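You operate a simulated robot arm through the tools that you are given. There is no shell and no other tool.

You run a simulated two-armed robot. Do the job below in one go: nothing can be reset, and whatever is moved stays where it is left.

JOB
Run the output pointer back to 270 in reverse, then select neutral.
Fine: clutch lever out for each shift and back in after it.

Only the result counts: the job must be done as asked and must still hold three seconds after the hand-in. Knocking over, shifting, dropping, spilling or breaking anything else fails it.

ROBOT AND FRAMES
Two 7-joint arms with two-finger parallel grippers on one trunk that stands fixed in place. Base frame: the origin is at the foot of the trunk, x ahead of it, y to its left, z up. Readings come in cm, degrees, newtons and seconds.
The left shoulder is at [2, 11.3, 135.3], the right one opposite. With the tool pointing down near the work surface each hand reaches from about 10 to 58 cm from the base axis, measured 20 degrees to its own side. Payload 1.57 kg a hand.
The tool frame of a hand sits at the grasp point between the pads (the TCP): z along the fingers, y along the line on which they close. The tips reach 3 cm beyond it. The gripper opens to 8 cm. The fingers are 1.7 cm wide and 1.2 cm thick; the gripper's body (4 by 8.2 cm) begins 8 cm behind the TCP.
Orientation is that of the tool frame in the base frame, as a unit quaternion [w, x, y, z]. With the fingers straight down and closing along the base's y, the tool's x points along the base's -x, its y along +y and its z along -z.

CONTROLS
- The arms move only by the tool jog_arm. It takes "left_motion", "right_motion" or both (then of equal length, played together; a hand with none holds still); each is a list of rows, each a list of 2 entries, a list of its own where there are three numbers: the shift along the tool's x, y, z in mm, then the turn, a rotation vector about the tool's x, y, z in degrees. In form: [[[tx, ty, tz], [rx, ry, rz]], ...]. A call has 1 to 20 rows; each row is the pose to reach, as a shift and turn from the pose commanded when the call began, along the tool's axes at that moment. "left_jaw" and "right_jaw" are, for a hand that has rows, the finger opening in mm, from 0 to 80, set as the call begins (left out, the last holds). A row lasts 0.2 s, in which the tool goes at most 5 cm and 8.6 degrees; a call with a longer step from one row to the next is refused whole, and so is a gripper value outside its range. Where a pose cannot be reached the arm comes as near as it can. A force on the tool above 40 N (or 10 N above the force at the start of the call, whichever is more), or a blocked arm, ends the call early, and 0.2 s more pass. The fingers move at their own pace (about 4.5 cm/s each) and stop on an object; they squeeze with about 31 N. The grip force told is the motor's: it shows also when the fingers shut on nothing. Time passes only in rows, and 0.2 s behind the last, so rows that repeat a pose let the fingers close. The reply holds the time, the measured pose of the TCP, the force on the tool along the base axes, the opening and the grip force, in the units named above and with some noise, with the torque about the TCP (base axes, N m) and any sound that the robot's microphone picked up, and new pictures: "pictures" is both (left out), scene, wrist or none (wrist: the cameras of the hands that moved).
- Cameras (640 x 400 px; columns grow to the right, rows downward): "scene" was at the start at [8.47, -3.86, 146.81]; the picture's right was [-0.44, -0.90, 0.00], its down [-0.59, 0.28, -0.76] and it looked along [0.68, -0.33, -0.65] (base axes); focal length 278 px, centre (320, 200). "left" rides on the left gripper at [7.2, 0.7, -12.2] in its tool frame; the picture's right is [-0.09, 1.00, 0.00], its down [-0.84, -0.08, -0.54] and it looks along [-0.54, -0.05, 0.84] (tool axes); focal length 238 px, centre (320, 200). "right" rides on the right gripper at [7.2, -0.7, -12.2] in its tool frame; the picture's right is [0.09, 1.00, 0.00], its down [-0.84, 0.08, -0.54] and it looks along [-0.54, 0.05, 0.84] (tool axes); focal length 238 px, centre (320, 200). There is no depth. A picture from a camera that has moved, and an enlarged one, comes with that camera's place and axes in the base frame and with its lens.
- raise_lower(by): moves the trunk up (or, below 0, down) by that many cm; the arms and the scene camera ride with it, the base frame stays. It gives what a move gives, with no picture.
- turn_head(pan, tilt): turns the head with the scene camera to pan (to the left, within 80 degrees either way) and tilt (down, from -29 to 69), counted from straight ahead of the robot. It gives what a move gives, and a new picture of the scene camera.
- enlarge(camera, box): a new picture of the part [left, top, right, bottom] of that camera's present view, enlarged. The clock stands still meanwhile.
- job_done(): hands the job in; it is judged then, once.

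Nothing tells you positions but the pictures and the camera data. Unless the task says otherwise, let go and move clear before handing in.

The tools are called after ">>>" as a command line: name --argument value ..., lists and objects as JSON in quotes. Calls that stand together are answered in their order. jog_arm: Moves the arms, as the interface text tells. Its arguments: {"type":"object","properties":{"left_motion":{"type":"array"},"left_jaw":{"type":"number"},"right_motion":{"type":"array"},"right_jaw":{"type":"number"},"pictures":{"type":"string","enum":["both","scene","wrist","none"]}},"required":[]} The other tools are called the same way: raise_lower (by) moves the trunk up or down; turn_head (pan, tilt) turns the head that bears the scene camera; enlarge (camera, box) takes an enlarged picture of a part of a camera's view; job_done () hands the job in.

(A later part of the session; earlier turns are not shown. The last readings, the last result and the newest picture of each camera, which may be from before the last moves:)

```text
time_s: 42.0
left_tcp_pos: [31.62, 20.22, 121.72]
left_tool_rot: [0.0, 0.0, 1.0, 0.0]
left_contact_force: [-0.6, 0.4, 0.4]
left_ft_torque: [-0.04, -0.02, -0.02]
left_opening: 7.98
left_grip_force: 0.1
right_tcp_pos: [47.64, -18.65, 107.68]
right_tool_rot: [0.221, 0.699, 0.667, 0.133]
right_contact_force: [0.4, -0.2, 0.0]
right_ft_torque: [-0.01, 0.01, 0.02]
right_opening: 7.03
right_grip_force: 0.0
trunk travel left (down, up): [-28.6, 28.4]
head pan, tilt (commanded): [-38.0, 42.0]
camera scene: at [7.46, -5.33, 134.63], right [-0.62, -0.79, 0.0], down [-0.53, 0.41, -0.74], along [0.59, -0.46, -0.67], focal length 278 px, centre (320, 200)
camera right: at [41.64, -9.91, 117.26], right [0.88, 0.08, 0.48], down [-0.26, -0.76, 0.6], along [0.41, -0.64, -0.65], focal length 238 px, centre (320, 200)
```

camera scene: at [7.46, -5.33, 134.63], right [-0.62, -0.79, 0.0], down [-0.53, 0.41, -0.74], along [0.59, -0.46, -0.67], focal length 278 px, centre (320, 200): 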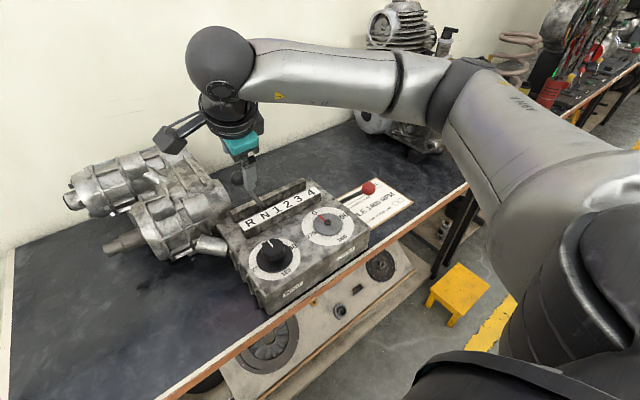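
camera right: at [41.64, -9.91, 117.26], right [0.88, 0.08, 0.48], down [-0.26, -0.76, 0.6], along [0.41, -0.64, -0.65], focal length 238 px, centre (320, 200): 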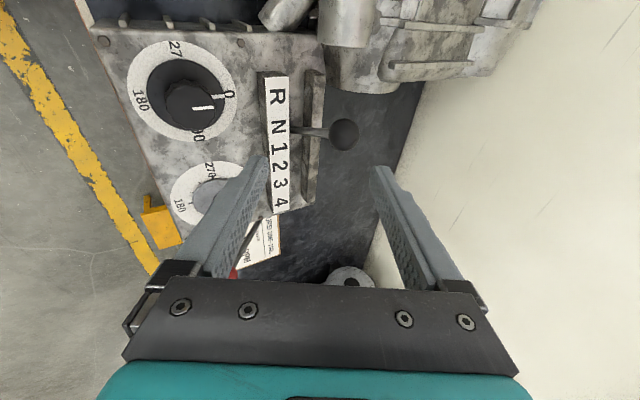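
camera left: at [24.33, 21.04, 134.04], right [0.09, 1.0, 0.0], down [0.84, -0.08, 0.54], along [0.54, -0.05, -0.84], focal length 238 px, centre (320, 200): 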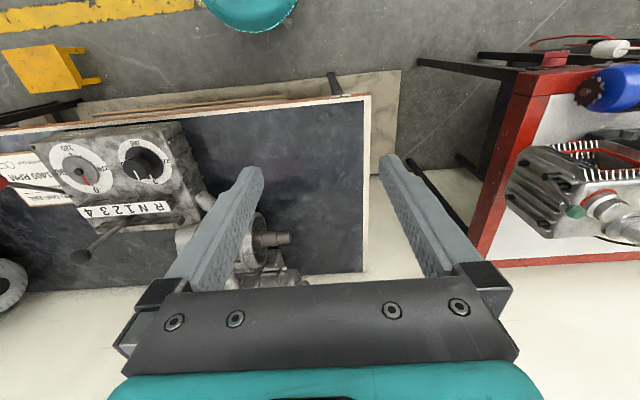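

This roll is reachable and puts the fingers before and behind the ball. I align sideways and advance onto the ball.

>>> jog_arm --right_motion '[[[0, 12, 0], [0, 0, 0]], [[-2, 23, 10], [0, 0, 0]], [[-2, 23, 35], [0, 0, 0]], [[-2, 23, 60], [0, 0, 0]]]' --pictures "both"

```text
time_s: 43.0
left_tcp_pos: [31.68, 20.23, 121.77]
left_tool_rot: [-0.001, 0.0, 1.0, 0.001]
left_contact_force: [0.6, 0.4, 0.5]
left_ft_torque: [-0.04, -0.02, 0.02]
left_opening: 7.96
left_grip_force: 0.1
right_tcp_pos: [52.49, -19.65, 103.57]
right_tool_rot: [0.221, 0.698, 0.668, 0.133]
right_contact_force: [-0.3, -0.1, 0.1]
right_ft_torque: [0.05, -0.01, 0.0]
right_opening: 7.0
right_grip_force: 0.0
trunk travel left (down, up): [-28.6, 28.4]
head pan, tilt (commanded): [-38.0, 42.0]
camera scene: at [7.48, -5.34, 134.63], right [-0.62, -0.79, 0.0], down [-0.53, 0.41, -0.74], along [0.59, -0.46, -0.67], focal length 278 px, centre (320, 200)
camera right: at [46.52, -10.85, 113.11], right [0.88, 0.08, 0.48], down [-0.25, -0.76, 0.6], along [0.41, -0.64, -0.65], focal length 238 px, centre (320, 200)
```

scene: 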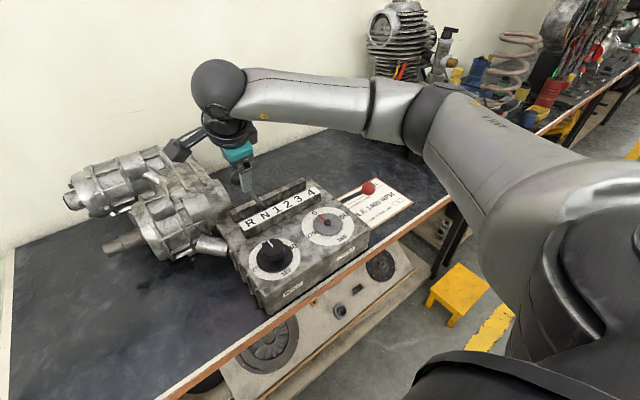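
right: 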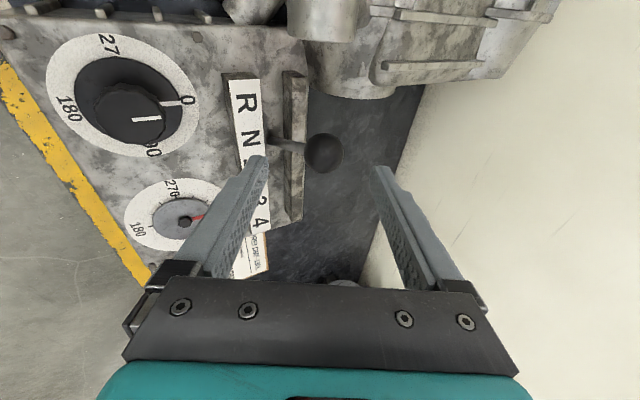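

The ball is centred; I advance the last 5.2 cm and then close.

>>> jog_arm --right_motion '[[[2, 0, 18], [0, 0, 0]], [[2, 0, 36], [0, 0, 0]], [[2, 0, 50], [0, 0, 0]]]' --pictures "none"

>>> jog_arm --right_motion '[[[0, 0, 0], [0, 0, 0]], [[0, 0, 0], [0, 0, 0]], [[0, 0, 0], [0, 0, 0]], [[0, 0, 0], [0, 0, 0]]]' --right_jaw 20 --pictures "both"

```text
time_s: 43.8
left_tcp_pos: [31.71, 20.33, 121.75]
left_tool_rot: [0.001, 0.0, 1.0, 0.0]
left_contact_force: [-0.1, 0.1, 0.3]
left_ft_torque: [0.0, -0.02, -0.02]
left_opening: 8.01
left_grip_force: 0.0
right_tcp_pos: [55.01, -20.19, 99.37]
right_tool_rot: [0.221, 0.698, 0.668, 0.135]
right_contact_force: [-0.8, -0.6, 0.3]
right_ft_torque: [0.0, -0.02, 0.02]
right_opening: 6.99
right_grip_force: 0.1
trunk travel left (down, up): [-28.6, 28.4]
head pan, tilt (commanded): [-38.0, 42.0]
```

```text
time_s: 44.8
left_tcp_pos: [31.76, 20.3, 121.82]
left_tool_rot: [-0.001, 0.0, 1.0, 0.001]
left_contact_force: [-0.2, -0.2, -0.1]
left_ft_torque: [0.0, 0.01, 0.02]
left_opening: 8.0
left_grip_force: 0.1
right_tcp_pos: [55.2, -20.04, 99.43]
right_tool_rot: [0.222, 0.697, 0.668, 0.137]
right_contact_force: [13.6, 0.3, 4.7]
right_ft_torque: [-0.23, -0.32, 0.02]
right_opening: 3.31
right_grip_force: 30.0
trunk travel left (down, up): [-28.6, 28.4]
head pan, tilt (commanded): [-38.0, 42.0]
camera scene: at [7.6, -5.31, 134.63], right [-0.62, -0.79, 0.0], down [-0.53, 0.41, -0.74], along [0.58, -0.46, -0.67], focal length 278 px, centre (320, 200)
camera right: at [49.12, -11.34, 108.95], right [0.87, 0.08, 0.48], down [-0.26, -0.76, 0.6], along [0.41, -0.64, -0.64], focal length 238 px, centre (320, 200)
```

scene: 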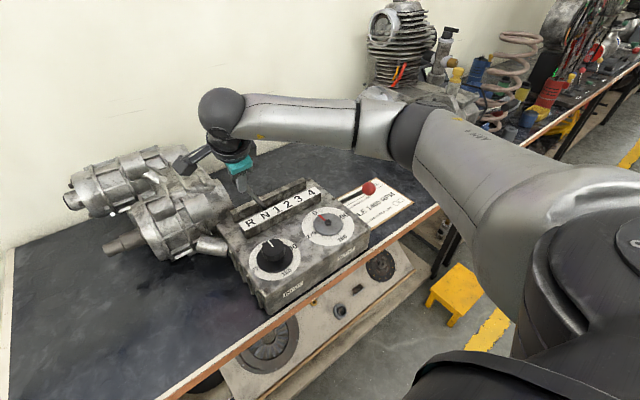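
right: 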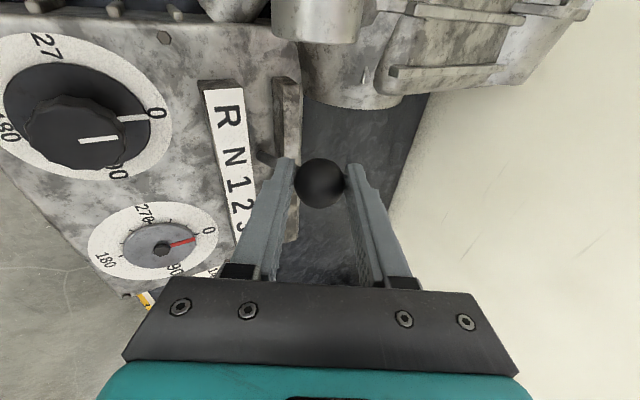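

The ball is gripped front-to-back with a slight x side load. I shift +2 to 3 mm in x to relieve it and move 2.2 cm toward R along the arc.

>>> jog_arm --right_motion '[[[5.7, 0.3, 1.5], [0, 0, 0]], [[11.4, -0.1, 2.6], [0, 0, 0]], [[17, -0.8, 4], [0, 0, 0]], [[22.9, -1.5, 5.3], [0, 0, 0]], [[22.9, -1.5, 5.3], [0, 0, 0]]]' --pictures "both"

```text
time_s: 46.0
left_tcp_pos: [31.63, 20.26, 121.8]
left_tool_rot: [0.0, 0.0, 1.0, 0.0]
left_contact_force: [-0.6, -0.4, -0.3]
left_ft_torque: [-0.01, 0.02, 0.01]
left_opening: 8.0
left_grip_force: 0.1
right_tcp_pos: [55.3, -17.94, 98.42]
right_tool_rot: [0.22, 0.698, 0.668, 0.134]
right_contact_force: [6.1, -1.8, 5.7]
right_ft_torque: [-0.99, -0.19, -0.34]
right_opening: 3.29
right_grip_force: 41.2
trunk travel left (down, up): [-28.6, 28.4]
head pan, tilt (commanded): [-38.0, 42.0]
camera scene: at [7.49, -5.33, 134.63], right [-0.62, -0.79, 0.0], down [-0.53, 0.41, -0.74], along [0.59, -0.46, -0.67], focal length 278 px, centre (320, 200)
camera right: at [49.21, -9.15, 107.99], right [0.88, 0.08, 0.47], down [-0.25, -0.76, 0.6], along [0.41, -0.64, -0.65], focal length 238 px, centre (320, 200)
```

scene: 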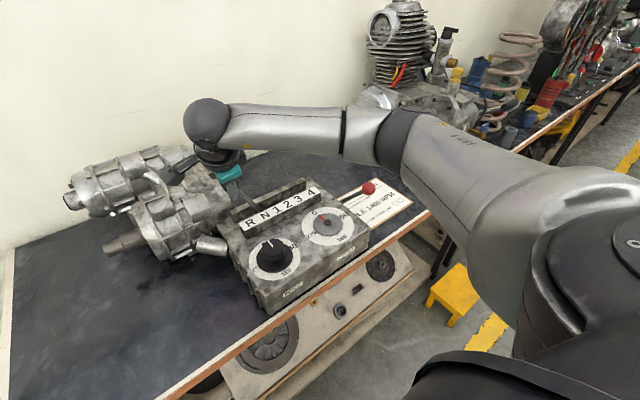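
right: 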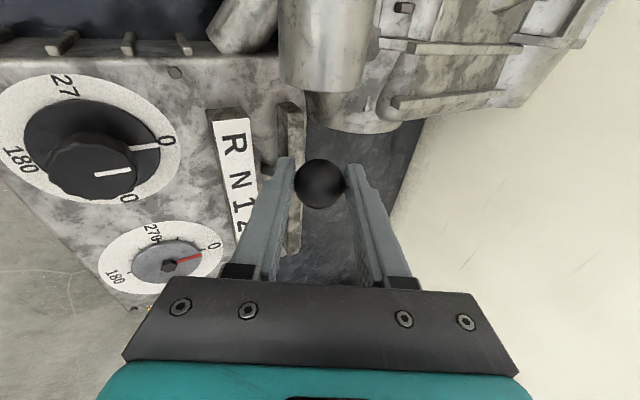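

Moving well, with clearance to the housing's cylinder still visible above the ball in the wrist view. I go another 1.1 cm at a time toward R.

>>> jog_arm --right_motion '[[[5.7, -0.9, 1.7], [0, 0, 0]], [[11.5, -1.7, 3.4], [0, 0, 0]], [[11.5, -1.7, 3.4], [0, 0, 0]]]' --pictures "both"

>>> enlarge --camera "scene" --box '[170, 130, 320, 250]'

>>> enlarge --camera "right" --box '[200, 40, 440, 220]'

```text
time_s: 46.8
left_tcp_pos: [31.67, 20.2, 121.71]
left_tool_rot: [0.001, 0.0, 1.0, 0.0]
left_contact_force: [0.7, 0.7, -0.2]
left_ft_torque: [-0.01, -0.01, -0.04]
left_opening: 8.0
left_grip_force: 0.0
right_tcp_pos: [55.23, -16.82, 97.73]
right_tool_rot: [0.219, 0.698, 0.669, 0.132]
right_contact_force: [-0.4, -3.6, 0.1]
right_ft_torque: [-0.96, 0.01, -0.44]
right_opening: 3.29
right_grip_force: 40.9
trunk travel left (down, up): [-28.6, 28.4]
head pan, tilt (commanded): [-38.0, 42.0]
camera scene: at [7.45, -5.37, 134.63], right [-0.62, -0.79, 0.0], down [-0.53, 0.41, -0.74], along [0.59, -0.46, -0.67], focal length 278 px, centre (320, 200)
camera right: at [49.26, -8.08, 107.42], right [0.88, 0.08, 0.47], down [-0.25, -0.76, 0.6], along [0.41, -0.64, -0.65], focal length 238 px, centre (320, 200)
```

scene: 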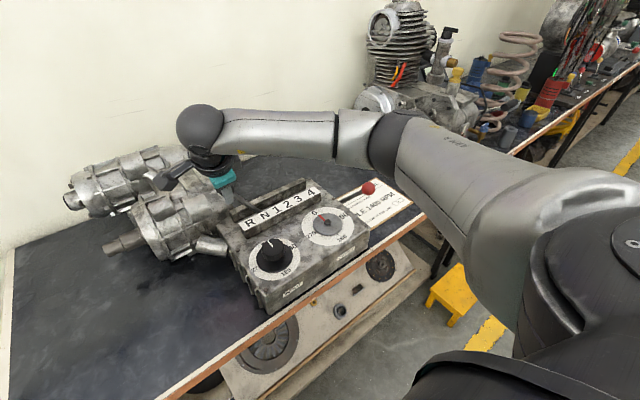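
right: 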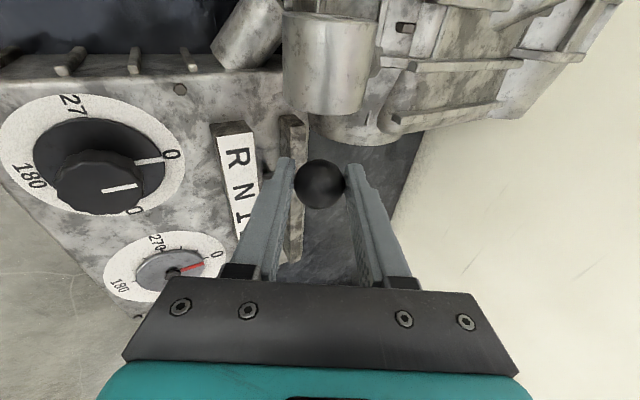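

```text
3.33 times, centred on (245, 190) of scene
camera zoom: at [7.45, -5.37, 134.63], right [-0.62, -0.79, 0.0], down [-0.53, 0.41, -0.74], along [0.59, -0.46, -0.67], focal length 926 px, centre (570, 233)
```

zoom: 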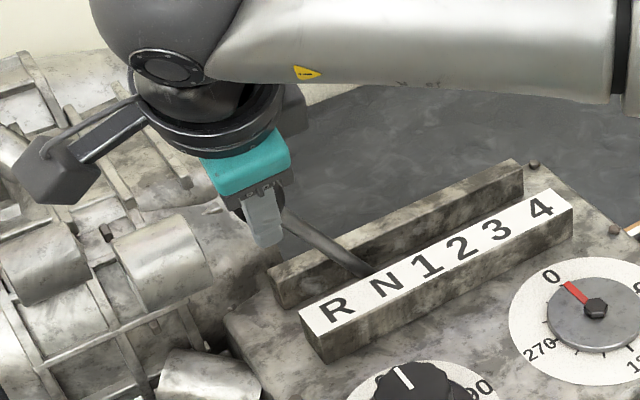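

```text
2.22 times, centred on (320, 130) of right
camera zoom: at [49.26, -8.08, 107.42], right [0.88, 0.08, 0.47], down [-0.25, -0.76, 0.6], along [0.41, -0.64, -0.65], focal length 530 px, centre (320, 356)
```

zoom: 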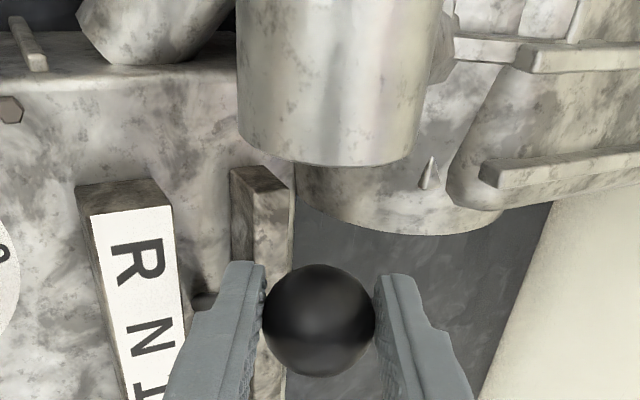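

The rod angle now reads about 35 degrees against −7 at "2", so R should be right about here or a few millimetres further. I push on gently in 5 mm steps to find the end of the gate.

>>> jog_arm --right_motion '[[[2.6, -0.8, 1.1], [0, 0, 0]], [[5.3, -1.7, 2.2], [0, 0, 0]], [[5.3, -1.7, 2.2], [0, 0, 0]]]' --pictures "wrist"

```text
time_s: 47.6
left_tcp_pos: [31.63, 20.18, 121.85]
left_tool_rot: [0.0, 0.0, 1.0, 0.0]
left_contact_force: [0.5, -0.6, 0.0]
left_ft_torque: [0.02, 0.0, 0.01]
left_opening: 7.99
left_grip_force: 0.1
right_tcp_pos: [55.25, -16.38, 97.58]
right_tool_rot: [0.22, 0.699, 0.668, 0.132]
right_contact_force: [-5.0, -5.4, -2.0]
right_ft_torque: [-1.02, 0.03, -0.48]
right_opening: 3.28
right_grip_force: 41.2
trunk travel left (down, up): [-28.6, 28.4]
head pan, tilt (commanded): [-38.0, 42.0]
camera right: at [49.25, -7.61, 107.13], right [0.88, 0.08, 0.47], down [-0.25, -0.76, 0.6], along [0.41, -0.64, -0.65], focal length 238 px, centre (320, 200)
```

right: 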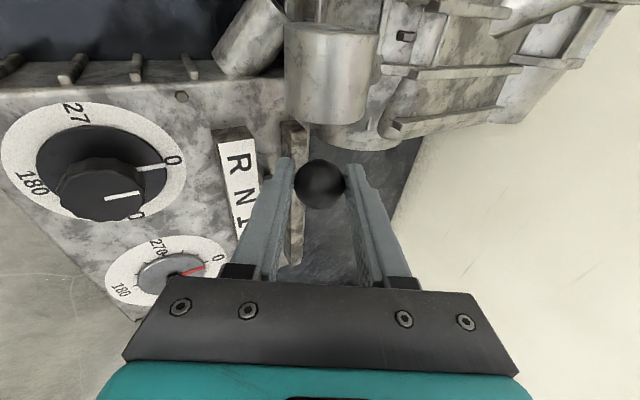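

Still moving at about 7 N; another 5 mm.

>>> jog_arm --right_motion '[[[2.6, 0, 1.1], [0, 0, 0]], [[5.3, 0, 2.2], [0, 0, 0]], [[5.3, 0, 2.2], [0, 0, 0]]]' --pictures "wrist"

```text
time_s: 48.4
left_tcp_pos: [31.57, 20.14, 121.85]
left_tool_rot: [-0.001, -0.001, 1.0, 0.0]
left_contact_force: [-0.8, 0.0, -0.4]
left_ft_torque: [-0.01, -0.03, -0.01]
left_opening: 8.02
left_grip_force: 0.0
right_tcp_pos: [55.28, -15.92, 97.38]
right_tool_rot: [0.22, 0.699, 0.668, 0.132]
right_contact_force: [-9.5, -8.6, -7.2]
right_ft_torque: [-0.89, 0.1, -0.42]
right_opening: 3.28
right_grip_force: 41.2
trunk travel left (down, up): [-28.6, 28.4]
head pan, tilt (commanded): [-38.0, 42.0]
camera right: at [49.29, -7.14, 106.86], right [0.88, 0.08, 0.47], down [-0.25, -0.76, 0.6], along [0.41, -0.65, -0.65], focal length 238 px, centre (320, 200)
```

right: 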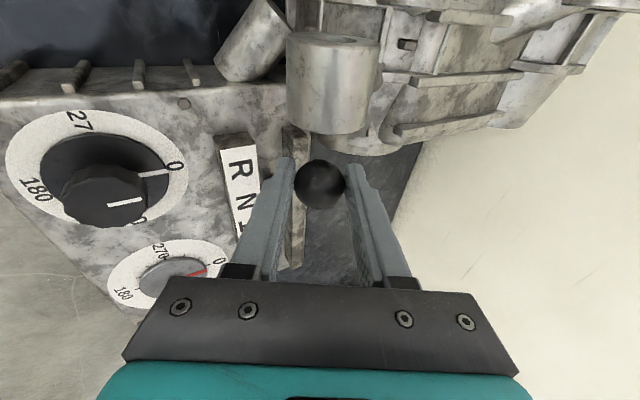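

The load is mostly radial (my path runs slightly outside the arc), not a stop. I correct inward and downward and continue 5 mm.

>>> jog_arm --right_motion '[[[2.7, -2.2, 1.6], [0, 0, 0]], [[5.4, -4.5, 3.2], [0, 0, 0]], [[5.4, -4.5, 3.2], [0, 0, 0]]]' --pictures "wrist"

>>> enlarge --camera "scene" --box '[170, 130, 320, 250]'

```text
time_s: 49.2
left_tcp_pos: [31.65, 20.19, 121.7]
left_tool_rot: [0.0, 0.001, 1.0, 0.0]
left_contact_force: [0.3, -0.6, -0.7]
left_ft_torque: [-0.02, -0.02, 0.01]
left_opening: 7.99
left_grip_force: 0.1
right_tcp_pos: [55.12, -15.46, 96.99]
right_tool_rot: [0.221, 0.699, 0.667, 0.134]
right_contact_force: [-3.5, -7.2, -1.2]
right_ft_torque: [-1.18, 0.01, -0.61]
right_opening: 3.29
right_grip_force: 40.8
trunk travel left (down, up): [-28.6, 28.4]
head pan, tilt (commanded): [-38.0, 42.0]
camera right: at [49.22, -6.63, 106.49], right [0.88, 0.08, 0.48], down [-0.26, -0.76, 0.6], along [0.41, -0.65, -0.64], focal length 238 px, centre (320, 200)
```

right: 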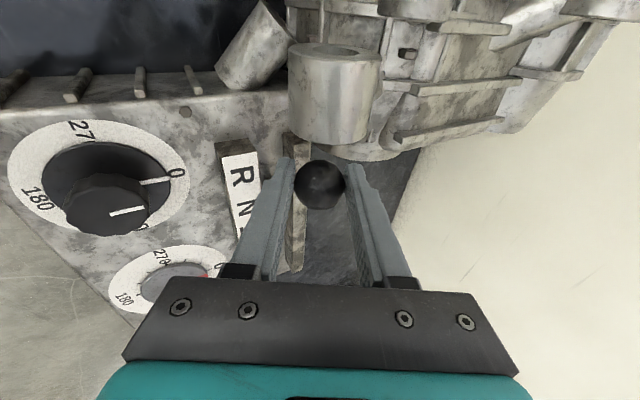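

```text
3.33 times, centred on (245, 190) of scene
camera zoom: at [7.42, -5.42, 134.63], right [-0.62, -0.79, 0.0], down [-0.53, 0.41, -0.74], along [0.59, -0.46, -0.67], focal length 926 px, centre (570, 233)
```

zoom: 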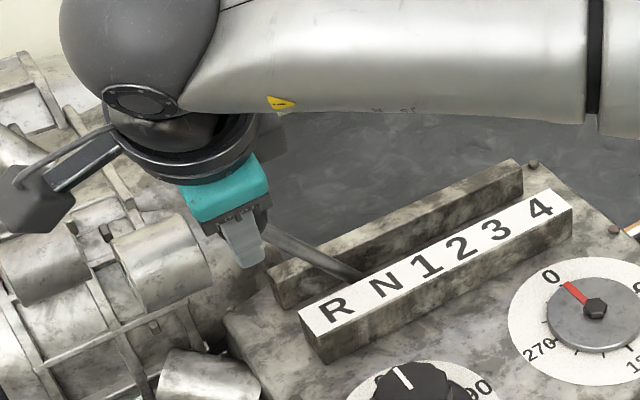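

By my triangulation the rod is now at about 38–39 degrees, which matches the R mark (R ≈ 37.5, N ≈ 22.5, spacing 15). I open the fingers a little to see where the lever settles.

>>> jog_arm --right_motion '[[[0, 0, 0], [0, 0, 0]], [[0, 0, 0], [0, 0, 0]], [[0, 0, 0], [0, 0, 0]], [[0, 0, 0], [0, 0, 0]]]' --right_jaw 60 --pictures "both"

>>> enlarge --camera "right" --box '[200, 90, 400, 240]'

```text
time_s: 50.2
left_tcp_pos: [31.66, 20.37, 121.76]
left_tool_rot: [0.0, 0.0, 1.0, 0.0]
left_contact_force: [-0.3, 0.4, 0.6]
left_ft_torque: [-0.03, 0.02, -0.02]
left_opening: 7.98
left_grip_force: 0.0
right_tcp_pos: [55.22, -15.25, 96.78]
right_tool_rot: [0.22, 0.698, 0.668, 0.134]
right_contact_force: [0.5, 0.9, -0.3]
right_ft_torque: [0.0, 0.0, -0.01]
right_opening: 6.01
right_grip_force: 0.0
trunk travel left (down, up): [-28.6, 28.4]
head pan, tilt (commanded): [-38.0, 42.0]
camera scene: at [7.46, -5.32, 134.63], right [-0.62, -0.79, 0.0], down [-0.53, 0.41, -0.74], along [0.59, -0.46, -0.67], focal length 278 px, centre (320, 200)
camera right: at [49.21, -6.5, 106.44], right [0.88, 0.08, 0.48], down [-0.25, -0.76, 0.6], along [0.41, -0.64, -0.65], focal length 238 px, centre (320, 200)
```

scene: 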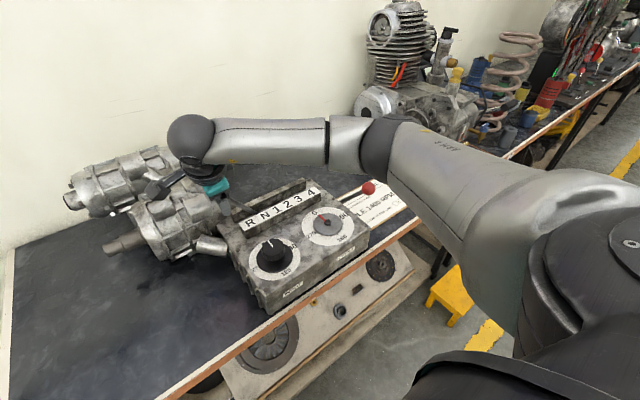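
right: 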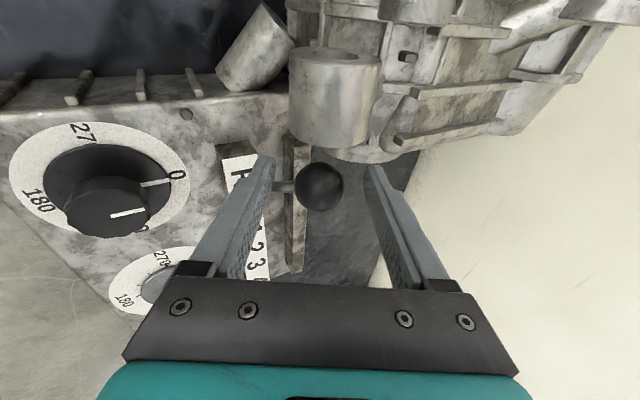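

```text
2.67 times, centred on (300, 165) of right
camera zoom: at [49.21, -6.5, 106.44], right [0.88, 0.08, 0.48], down [-0.25, -0.76, 0.6], along [0.41, -0.64, -0.65], focal length 636 px, centre (373, 293)
```

zoom: 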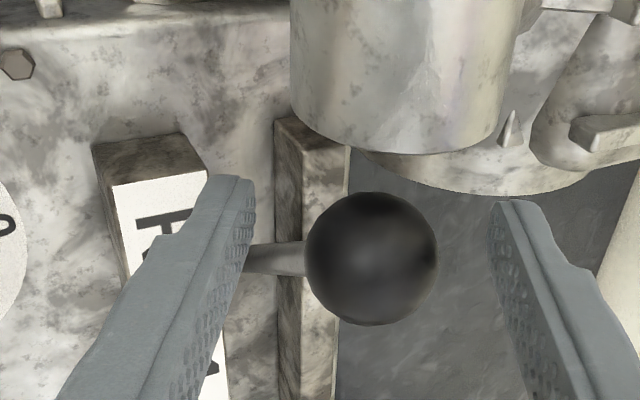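

The lever stays put near R. I retreat along the fingers and inspect it.

>>> jog_arm --right_motion '[[[0, 0, -20], [0, 0, 0]], [[0, 0, -45], [0, 0, 0]], [[0, 0, -70], [0, 0, 0]], [[0, 0, -100], [0, 0, 0]], [[0, 0, -130], [0, 0, 0]]]' --pictures "both"

>>> enlarge --camera "scene" --box '[190, 150, 310, 250]'

>>> enlarge --camera "right" --box '[220, 60, 400, 200]'

>>> enlarge --camera "left" --box '[40, 130, 240, 280]'

```text
time_s: 51.4
left_tcp_pos: [31.69, 20.25, 121.89]
left_tool_rot: [0.0, 0.0, 1.0, 0.0]
left_contact_force: [-0.3, 0.2, 0.2]
left_ft_torque: [0.0, 0.0, 0.01]
left_opening: 8.01
left_grip_force: 0.0
right_tcp_pos: [49.0, -13.69, 108.21]
right_tool_rot: [0.22, 0.698, 0.668, 0.133]
right_contact_force: [0.1, -0.3, -0.7]
right_ft_torque: [0.03, 0.01, 0.02]
right_opening: 6.0
right_grip_force: 0.1
trunk travel left (down, up): [-28.6, 28.4]
head pan, tilt (commanded): [-38.0, 42.0]
camera scene: at [7.44, -5.32, 134.64], right [-0.62, -0.79, 0.0], down [-0.53, 0.41, -0.74], along [0.59, -0.46, -0.67], focal length 278 px, centre (320, 200)
camera right: at [42.99, -4.86, 117.7], right [0.88, 0.08, 0.47], down [-0.25, -0.76, 0.6], along [0.41, -0.64, -0.65], focal length 238 px, centre (320, 200)
```

scene: 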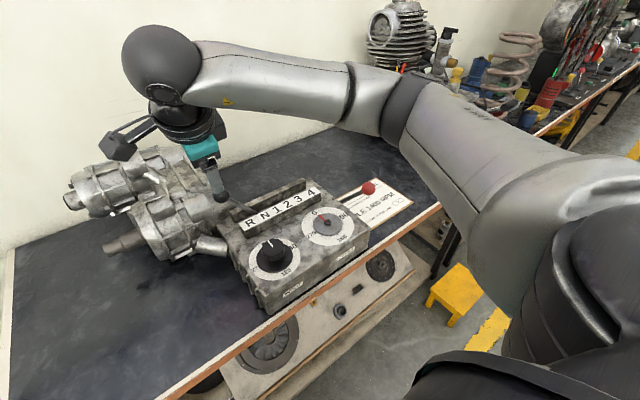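
right: 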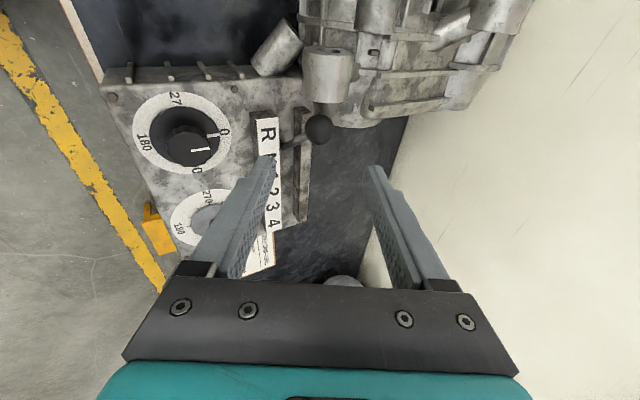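

```text
4.00 times, centred on (250, 200) of scene
camera zoom: at [7.44, -5.32, 134.64], right [-0.62, -0.79, 0.0], down [-0.53, 0.41, -0.74], along [0.59, -0.46, -0.67], focal length 1112 px, centre (600, 200)
```

zoom: 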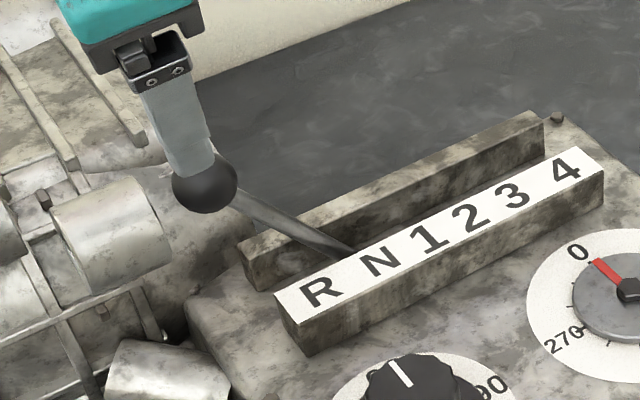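

```text
2.86 times, centred on (310, 130) of right
camera zoom: at [42.99, -4.86, 117.7], right [0.88, 0.08, 0.47], down [-0.25, -0.76, 0.6], along [0.41, -0.64, -0.65], focal length 681 px, centre (349, 400)
```

zoom: 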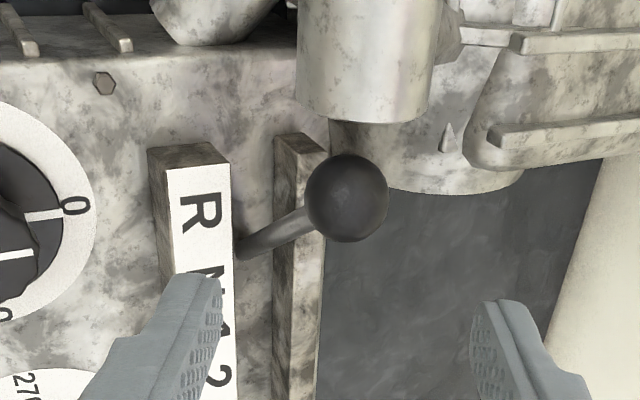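

```text
2.67 times, centred on (140, 205) of left
camera zoom: at [24.41, 20.91, 134.05], right [0.09, 1.0, 0.0], down [0.84, -0.08, 0.54], along [0.54, -0.05, -0.84], focal length 636 px, centre (800, 187)
```

zoom: 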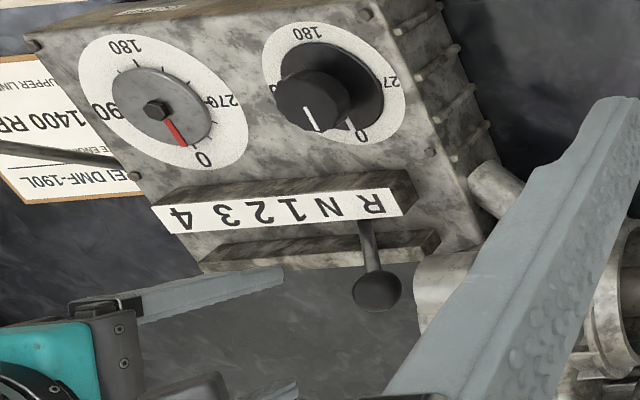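

The lever rests at R (ball at about y −15.6, my computed R being −16.0). Next I bring the right hand back, re-oriented as before, to the standoff in front of the pulled-out clutch ball.

>>> jog_arm --right_motion '[[[-37, -14, -3], [1, -0.8, -7.5]], [[-74, -29, -7], [2, -1.6, -15]], [[-111, -44, -10], [3, -2.4, -22.5]], [[-148, -58, -14], [4, -3.2, -30]], [[-185, -72, -17], [5, -4.1, -37.5]], [[-222, -87, -21], [6, -4.9, -45]], [[-260, -102, -24], [7, -5.7, -52.5]], [[-297, -116, -28], [8, -6.5, -60]], [[-293, -131, -1], [8, -6.5, -60]], [[-290, -146, 26], [8, -6.5, -60]]]' --right_jaw 60 --pictures "both"

>>> enlarge --camera "scene" --box '[190, 140, 400, 310]'

```text
time_s: 53.6
left_tcp_pos: [31.72, 20.35, 121.75]
left_tool_rot: [0.001, 0.0, 1.0, 0.001]
left_contact_force: [-0.1, -0.9, -0.5]
left_ft_torque: [-0.01, 0.03, -0.01]
left_opening: 7.99
left_grip_force: 0.1
right_tcp_pos: [35.4, -42.44, 101.88]
right_tool_rot: [0.247, 0.29, 0.921, -0.077]
right_contact_force: [-0.4, -0.4, 0.2]
right_ft_torque: [-0.01, 0.01, -0.03]
right_opening: 5.99
right_grip_force: 0.0
trunk travel left (down, up): [-28.6, 28.4]
head pan, tilt (commanded): [-38.0, 42.0]
camera scene: at [7.46, -5.34, 134.63], right [-0.62, -0.79, 0.0], down [-0.53, 0.41, -0.74], along [0.59, -0.46, -0.67], focal length 278 px, centre (320, 200)
camera right: at [24.93, -36.02, 108.94], right [0.5, 0.86, -0.04], down [0.42, -0.2, 0.89], along [0.76, -0.47, -0.46], focal length 238 px, centre (320, 200)
```

scene: 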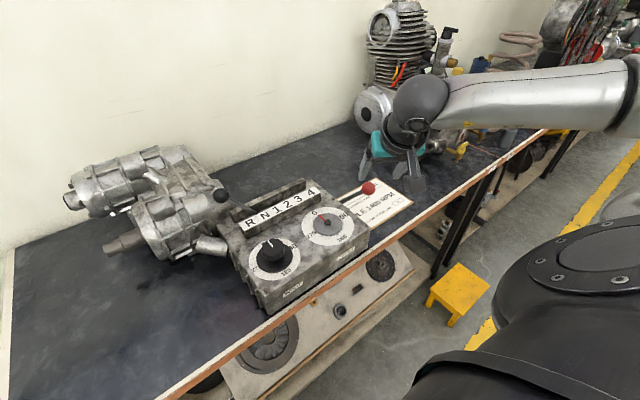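
right: 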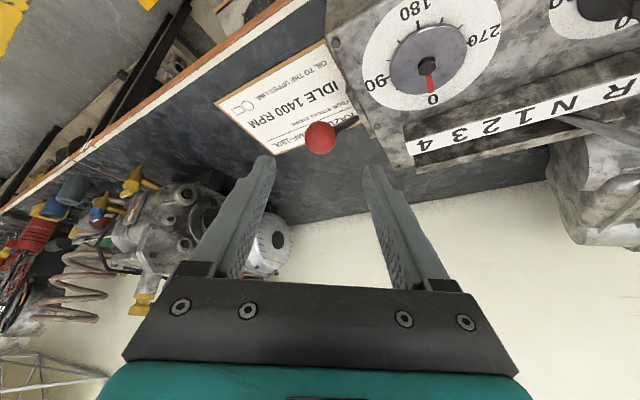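

```text
2.35 times, centred on (295, 225) of scene
camera zoom: at [7.46, -5.34, 134.63], right [-0.62, -0.79, 0.0], down [-0.53, 0.41, -0.74], along [0.59, -0.46, -0.67], focal length 654 px, centre (379, 141)
```

zoom: 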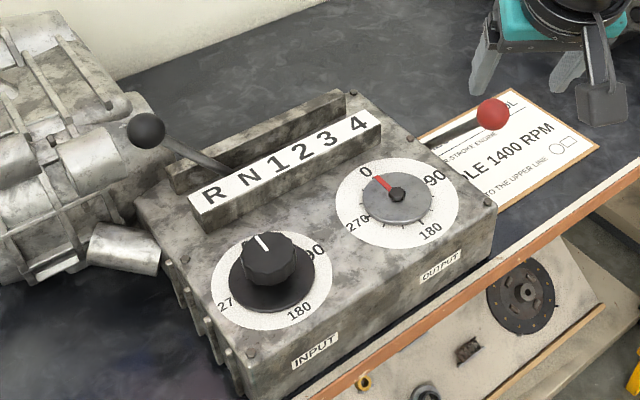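

The clutch ball is centred ahead at about [40.6, −46.1, 92]. I advance onto it and close.

>>> jog_arm --right_motion '[[[0, 0, 30], [0, 0, 0]], [[0, 0, 60], [0, 0, 0]], [[0, 0, 90], [0, 0, 0]], [[0, 0, 116], [0, 0, 0]]]' --pictures "wrist"

>>> jog_arm --right_motion '[[[0, 0, 0], [0, 0, 0]], [[0, 0, 0], [0, 0, 0]], [[0, 0, 0], [0, 0, 0]]]' --right_jaw 20 --pictures "wrist"

```text
time_s: 54.6
left_tcp_pos: [31.67, 20.3, 121.79]
left_tool_rot: [-0.001, 0.0, 1.0, -0.001]
left_contact_force: [0.3, -0.3, -0.2]
left_ft_torque: [0.02, 0.01, 0.02]
left_opening: 8.01
left_grip_force: 0.1
right_tcp_pos: [40.28, -45.84, 91.74]
right_tool_rot: [0.246, 0.29, 0.921, -0.077]
right_contact_force: [-0.2, -0.5, 0.1]
right_ft_torque: [-0.03, 0.01, -0.02]
right_opening: 5.99
right_grip_force: 0.1
trunk travel left (down, up): [-28.6, 28.4]
head pan, tilt (commanded): [-38.0, 42.0]
camera right: at [29.72, -39.34, 98.82], right [0.5, 0.86, -0.04], down [0.42, -0.2, 0.89], along [0.76, -0.47, -0.46], focal length 238 px, centre (320, 200)
```

right: 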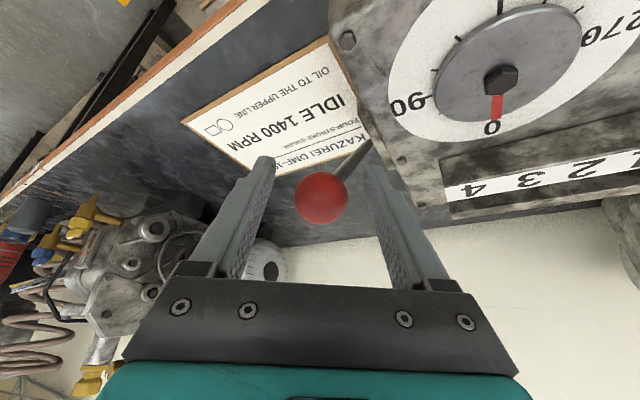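

```text
time_s: 55.4
left_tcp_pos: [31.65, 20.29, 121.75]
left_tool_rot: [-0.001, 0.0, 1.0, 0.0]
left_contact_force: [0.4, 0.1, 0.2]
left_ft_torque: [0.02, -0.01, -0.02]
left_opening: 7.99
left_grip_force: 0.0
right_tcp_pos: [40.34, -45.76, 91.72]
right_tool_rot: [0.247, 0.289, 0.922, -0.076]
right_contact_force: [3.2, 1.7, -3.0]
right_ft_torque: [-0.02, -0.04, 0.09]
right_opening: 3.32
right_grip_force: 25.2
trunk travel left (down, up): [-28.6, 28.4]
head pan, tilt (commanded): [-38.0, 42.0]
camera right: at [29.73, -39.24, 98.82], right [0.5, 0.86, -0.04], down [0.42, -0.2, 0.89], along [0.76, -0.46, -0.46], focal length 238 px, centre (320, 200)
```

right: 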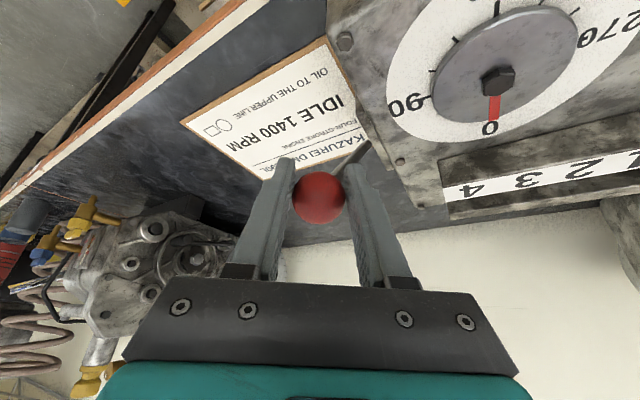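

The clutch ball is gripped. I push it back along the same arc, first halfway.

>>> jog_arm --right_motion '[[[-6.6, 3.9, -0.5], [0, 0, 0]], [[-13.3, 7.7, -1], [0, 0, 0]], [[-21.4, 12, -2.6], [0, 0, 0]], [[-29.5, 16.4, -4.3], [0, 0, 0]], [[-36.4, 20.5, -4.5], [0, 0, 0]], [[-43.3, 24.7, -4.5], [0, 0, 0]], [[-50, 28.8, -4.2], [0, 0, 0]], [[-56.6, 33, -3.7], [0, 0, 0]]]' --pictures "wrist"

```text
time_s: 57.2
left_tcp_pos: [31.66, 20.24, 121.74]
left_tool_rot: [0.0, -0.001, 1.0, 0.0]
left_contact_force: [0.3, 0.6, 0.7]
left_ft_torque: [0.02, -0.01, 0.0]
left_opening: 7.99
left_grip_force: 0.1
right_tcp_pos: [46.01, -45.91, 94.88]
right_tool_rot: [0.246, 0.292, 0.921, -0.077]
right_contact_force: [-4.0, 0.3, -9.4]
right_ft_torque: [0.46, 0.97, -0.12]
right_opening: 3.32
right_grip_force: 40.7
trunk travel left (down, up): [-28.6, 28.4]
head pan, tilt (commanded): [-38.0, 42.0]
camera right: at [35.39, -39.35, 102.0], right [0.51, 0.86, -0.04], down [0.42, -0.2, 0.89], along [0.76, -0.47, -0.46], focal length 238 px, centre (320, 200)
```

right: 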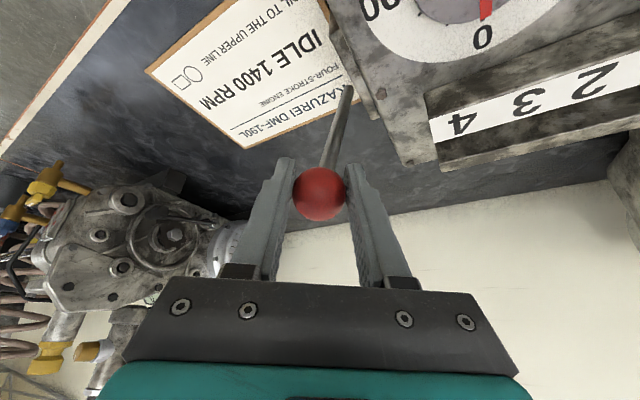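

It follows smoothly. I push the second half, back to the upright start at x ≈ 51.4.

>>> jog_arm --right_motion '[[[-5, 3.6, 1.7], [0, 0, 0]], [[-10.1, 7.2, 2.9], [0, 0, 0]], [[-15, 10.8, 5], [0, 0, 0]], [[-19.8, 14.4, 6.8], [0, 0, 0]], [[-24.8, 18.4, 9.6], [0, 0, 0]], [[-29.8, 22.4, 12.5], [0, 0, 0]], [[-34.5, 26.4, 16], [0, 0, 0]], [[-38.9, 30.4, 19.5], [0, 0, 0]]]' --pictures "both"

```text
time_s: 59.0
left_tcp_pos: [31.44, 20.3, 121.85]
left_tool_rot: [0.001, -0.001, 1.0, 0.0]
left_contact_force: [-0.7, 0.6, 0.9]
left_ft_torque: [-0.01, -0.01, -0.01]
left_opening: 8.02
left_grip_force: 0.1
right_tcp_pos: [51.17, -45.95, 95.61]
right_tool_rot: [0.251, 0.292, 0.92, -0.077]
right_contact_force: [-7.4, -6.7, 19.4]
right_ft_torque: [0.31, 0.77, -0.15]
right_opening: 3.32
right_grip_force: 40.9
trunk travel left (down, up): [-28.6, 28.4]
head pan, tilt (commanded): [-38.0, 42.0]
camera scene: at [7.22, -5.28, 134.67], right [-0.62, -0.79, 0.0], down [-0.53, 0.41, -0.74], along [0.59, -0.46, -0.67], focal length 278 px, centre (320, 200)
camera right: at [40.62, -39.38, 102.55], right [0.51, 0.86, -0.04], down [0.41, -0.2, 0.89], along [0.76, -0.47, -0.45], focal length 238 px, centre (320, 200)
```

scene: 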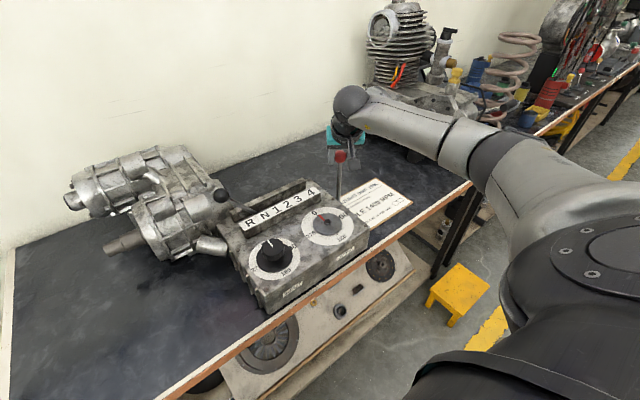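
right: 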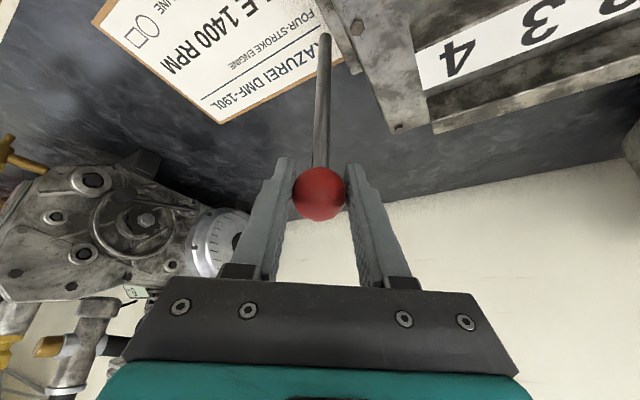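

The lever is nearly upright, with some downward press from me. I relieve that and push a few millimetres more in +x to make sure that it is fully in.

>>> jog_arm --right_motion '[[[-1.5, 0, -2.6], [0, 0, 0]], [[-4.3, 2, -1.6], [0, 0, 0]], [[-6.5, 3.7, -0.3], [0, 0, 0]], [[-6.5, 3.7, -0.3], [0, 0, 0]]]' --pictures "wrist"

```text
time_s: 60.0
left_tcp_pos: [31.47, 20.36, 121.95]
left_tool_rot: [0.001, 0.0, 1.0, 0.0]
left_contact_force: [-0.2, -0.9, 0.4]
left_ft_torque: [-0.02, -0.01, 0.0]
left_opening: 8.01
left_grip_force: 0.1
right_tcp_pos: [51.63, -45.94, 95.57]
right_tool_rot: [0.245, 0.29, 0.922, -0.077]
right_contact_force: [-17.3, -6.2, 8.6]
right_ft_torque: [0.15, 0.42, -0.15]
right_opening: 3.32
right_grip_force: 41.3
trunk travel left (down, up): [-28.6, 28.4]
head pan, tilt (commanded): [-38.0, 42.0]
camera right: at [41.04, -39.4, 102.67], right [0.51, 0.86, -0.05], down [0.42, -0.2, 0.89], along [0.75, -0.47, -0.46], focal length 238 px, centre (320, 200)
```

right: 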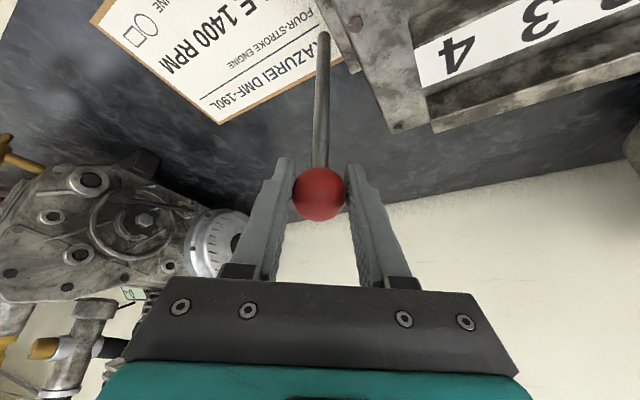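

The clutch hit its in stop (x ≈ 51.6, 17 N), matching its start. I let go and back off.

>>> jog_arm --right_motion '[[[3, -1.5, 0], [0, 0, 0]], [[3, -1.5, 0], [0, 0, 0]], [[3, -1.5, 0], [0, 0, 0]], [[3, -1.5, -30], [0, 0, 0]], [[3, -1.5, -60], [0, 0, 0]], [[3, -1.5, -90], [0, 0, 0]], [[3, -1.5, -120], [0, 0, 0]]]' --right_jaw 65 --pictures "both"

>>> enlarge --camera "scene" --box '[190, 140, 400, 310]'

>>> enlarge --camera "left" --box '[0, 110, 240, 280]'

```text
time_s: 61.6
left_tcp_pos: [31.65, 20.23, 121.79]
left_tool_rot: [0.001, -0.001, 1.0, 0.0]
left_contact_force: [0.8, -0.1, 0.2]
left_ft_torque: [0.02, 0.02, 0.02]
left_opening: 8.0
left_grip_force: 0.1
right_tcp_pos: [46.68, -42.22, 105.89]
right_tool_rot: [0.246, 0.29, 0.922, -0.076]
right_contact_force: [0.4, 0.0, 0.7]
right_ft_torque: [-0.01, 0.02, 0.0]
right_opening: 6.48
right_grip_force: 0.0
trunk travel left (down, up): [-28.6, 28.4]
head pan, tilt (commanded): [-38.0, 42.0]
camera scene: at [7.43, -5.32, 134.64], right [-0.62, -0.79, 0.0], down [-0.53, 0.41, -0.74], along [0.59, -0.46, -0.67], focal length 278 px, centre (320, 200)
camera right: at [36.08, -35.85, 112.92], right [0.5, 0.86, -0.04], down [0.42, -0.2, 0.89], along [0.76, -0.47, -0.46], focal length 238 px, centre (320, 200)
```

scene: 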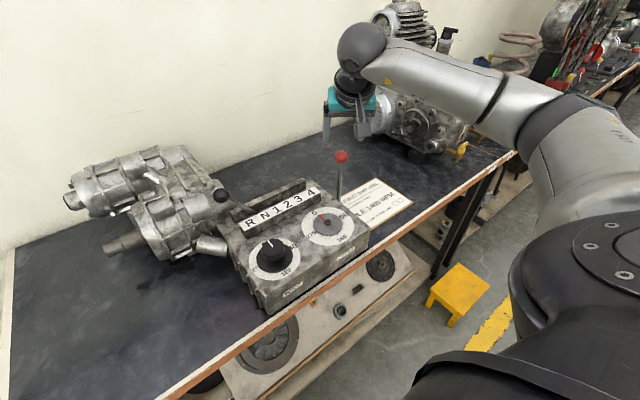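
right: 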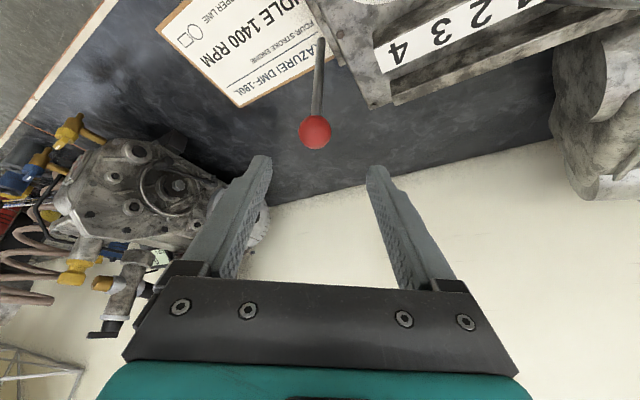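

```text
2.35 times, centred on (295, 225) of scene
camera zoom: at [7.43, -5.32, 134.64], right [-0.62, -0.79, 0.0], down [-0.53, 0.41, -0.74], along [0.59, -0.46, -0.67], focal length 654 px, centre (379, 141)
```

zoom: 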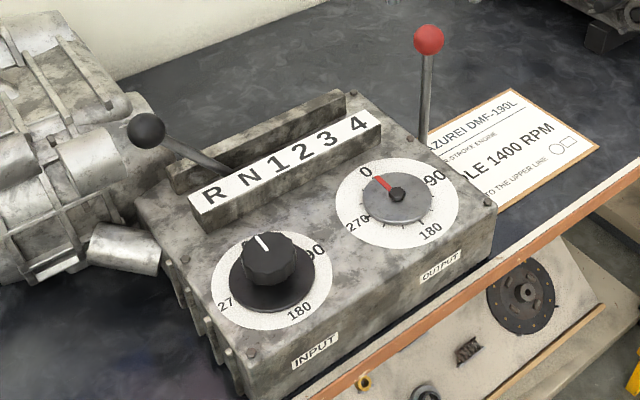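

```text
2.35 times, centred on (120, 195) of left
camera zoom: at [24.41, 20.91, 134.05], right [0.09, 1.0, 0.0], down [0.84, -0.08, 0.54], along [0.54, -0.05, -0.84], focal length 561 px, centre (791, 212)
```

zoom: 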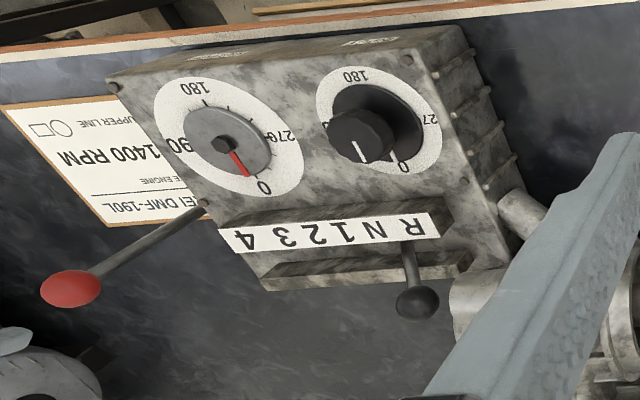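

The clutch stands upright again exactly as at the start, and the lever is at R. Now I move the right hand over the input knob, fingers straight down, with +30 degrees of yaw so I have room to turn clockwise.

>>> jog_arm --right_motion '[[[17, 17, -7], [-1.9, 3, -7]], [[34, 35, -14], [-3.7, 5.9, -14.1]], [[51, 52, -22], [-5.6, 8.9, -21.1]], [[68, 69, -29], [-7.4, 11.8, -28.2]], [[84, 87, -36], [-9.3, 14.8, -35.2]], [[101, 104, -43], [-11.2, 17.7, -42.3]], [[118, 121, -51], [-13, 20.7, -49.3]], [[135, 139, -58], [-14.9, 23.6, -56.4]], [[152, 156, -65], [-16.8, 26.6, -63.4]]]' --right_jaw 75 --pictures "both"

```text
time_s: 63.6
left_tcp_pos: [31.71, 20.27, 121.86]
left_tool_rot: [0.0, 0.001, 1.0, 0.0]
left_contact_force: [0.0, -1.2, 0.8]
left_ft_torque: [0.0, 0.0, -0.01]
left_opening: 8.02
left_grip_force: 0.1
right_tcp_pos: [42.12, -20.11, 103.94]
right_tool_rot: [0.0, -0.26, 0.966, -0.001]
right_contact_force: [0.8, 0.1, -0.4]
right_ft_torque: [0.02, -0.01, 0.01]
right_opening: 7.51
right_grip_force: 0.0
trunk travel left (down, up): [-28.6, 28.4]
head pan, tilt (commanded): [-38.0, 42.0]
camera scene: at [7.47, -5.3, 134.63], right [-0.62, -0.79, 0.0], down [-0.53, 0.41, -0.74], along [0.59, -0.46, -0.67], focal length 278 px, centre (320, 200)
camera right: at [36.18, -24.22, 116.21], right [-0.58, 0.81, 0.0], down [0.69, 0.49, 0.54], along [0.44, 0.31, -0.84], focal length 238 px, centre (320, 200)
```

scene: 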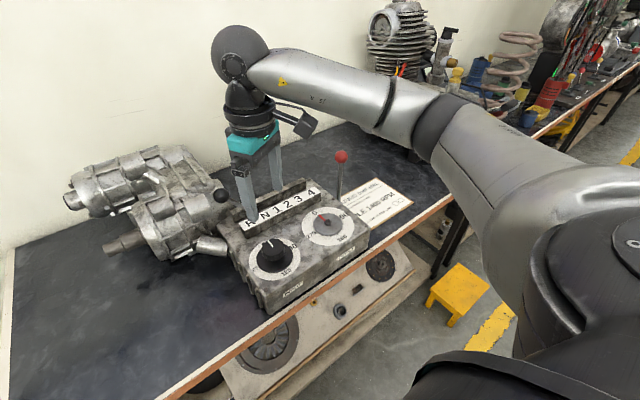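
right: 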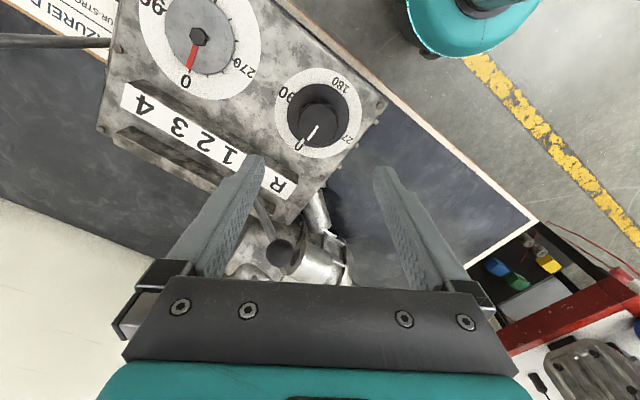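

I am above the input knob. I zoom in to measure its centre and check the angles of both pointers.

>>> enlarge --camera "right" --box '[250, 50, 390, 170]'

>>> enlarge --camera "right" --box '[120, 0, 290, 120]'

>>> enlarge --camera "scene" --box '[240, 220, 310, 300]'

```text
3.33 times, centred on (320, 110) of right
camera zoom: at [36.18, -24.22, 116.21], right [-0.58, 0.81, 0.0], down [0.69, 0.49, 0.54], along [0.44, 0.31, -0.84], focal length 794 px, centre (320, 500)
```

zoom: 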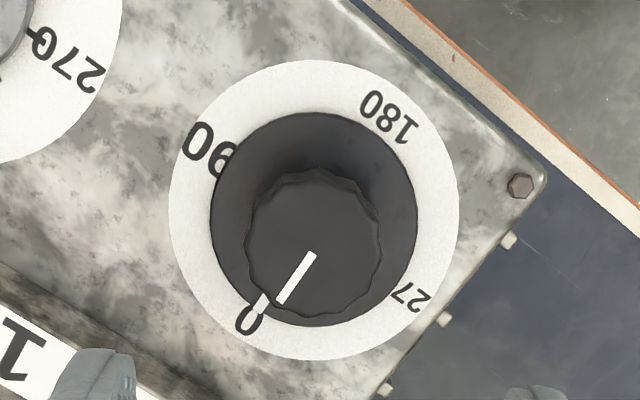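

```text
3.33 times, centred on (205, 60) of right
camera zoom: at [36.18, -24.22, 116.21], right [-0.58, 0.81, 0.0], down [0.69, 0.49, 0.54], along [0.44, 0.31, -0.84], focal length 794 px, centre (703, 667)
```

zoom: 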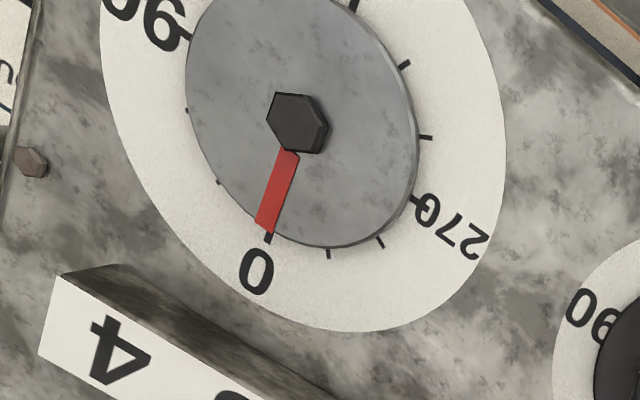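

```text
5.00 times, centred on (275, 260) of scene
camera zoom: at [7.47, -5.3, 134.63], right [-0.62, -0.79, 0.0], down [-0.53, 0.41, -0.74], along [0.59, -0.46, -0.67], focal length 1390 px, centre (545, -100)
```

zoom: 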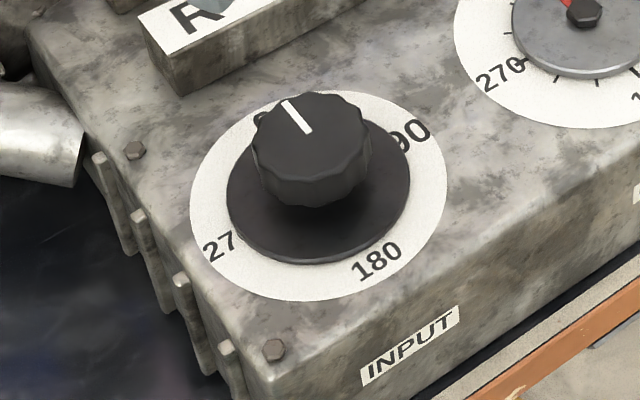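

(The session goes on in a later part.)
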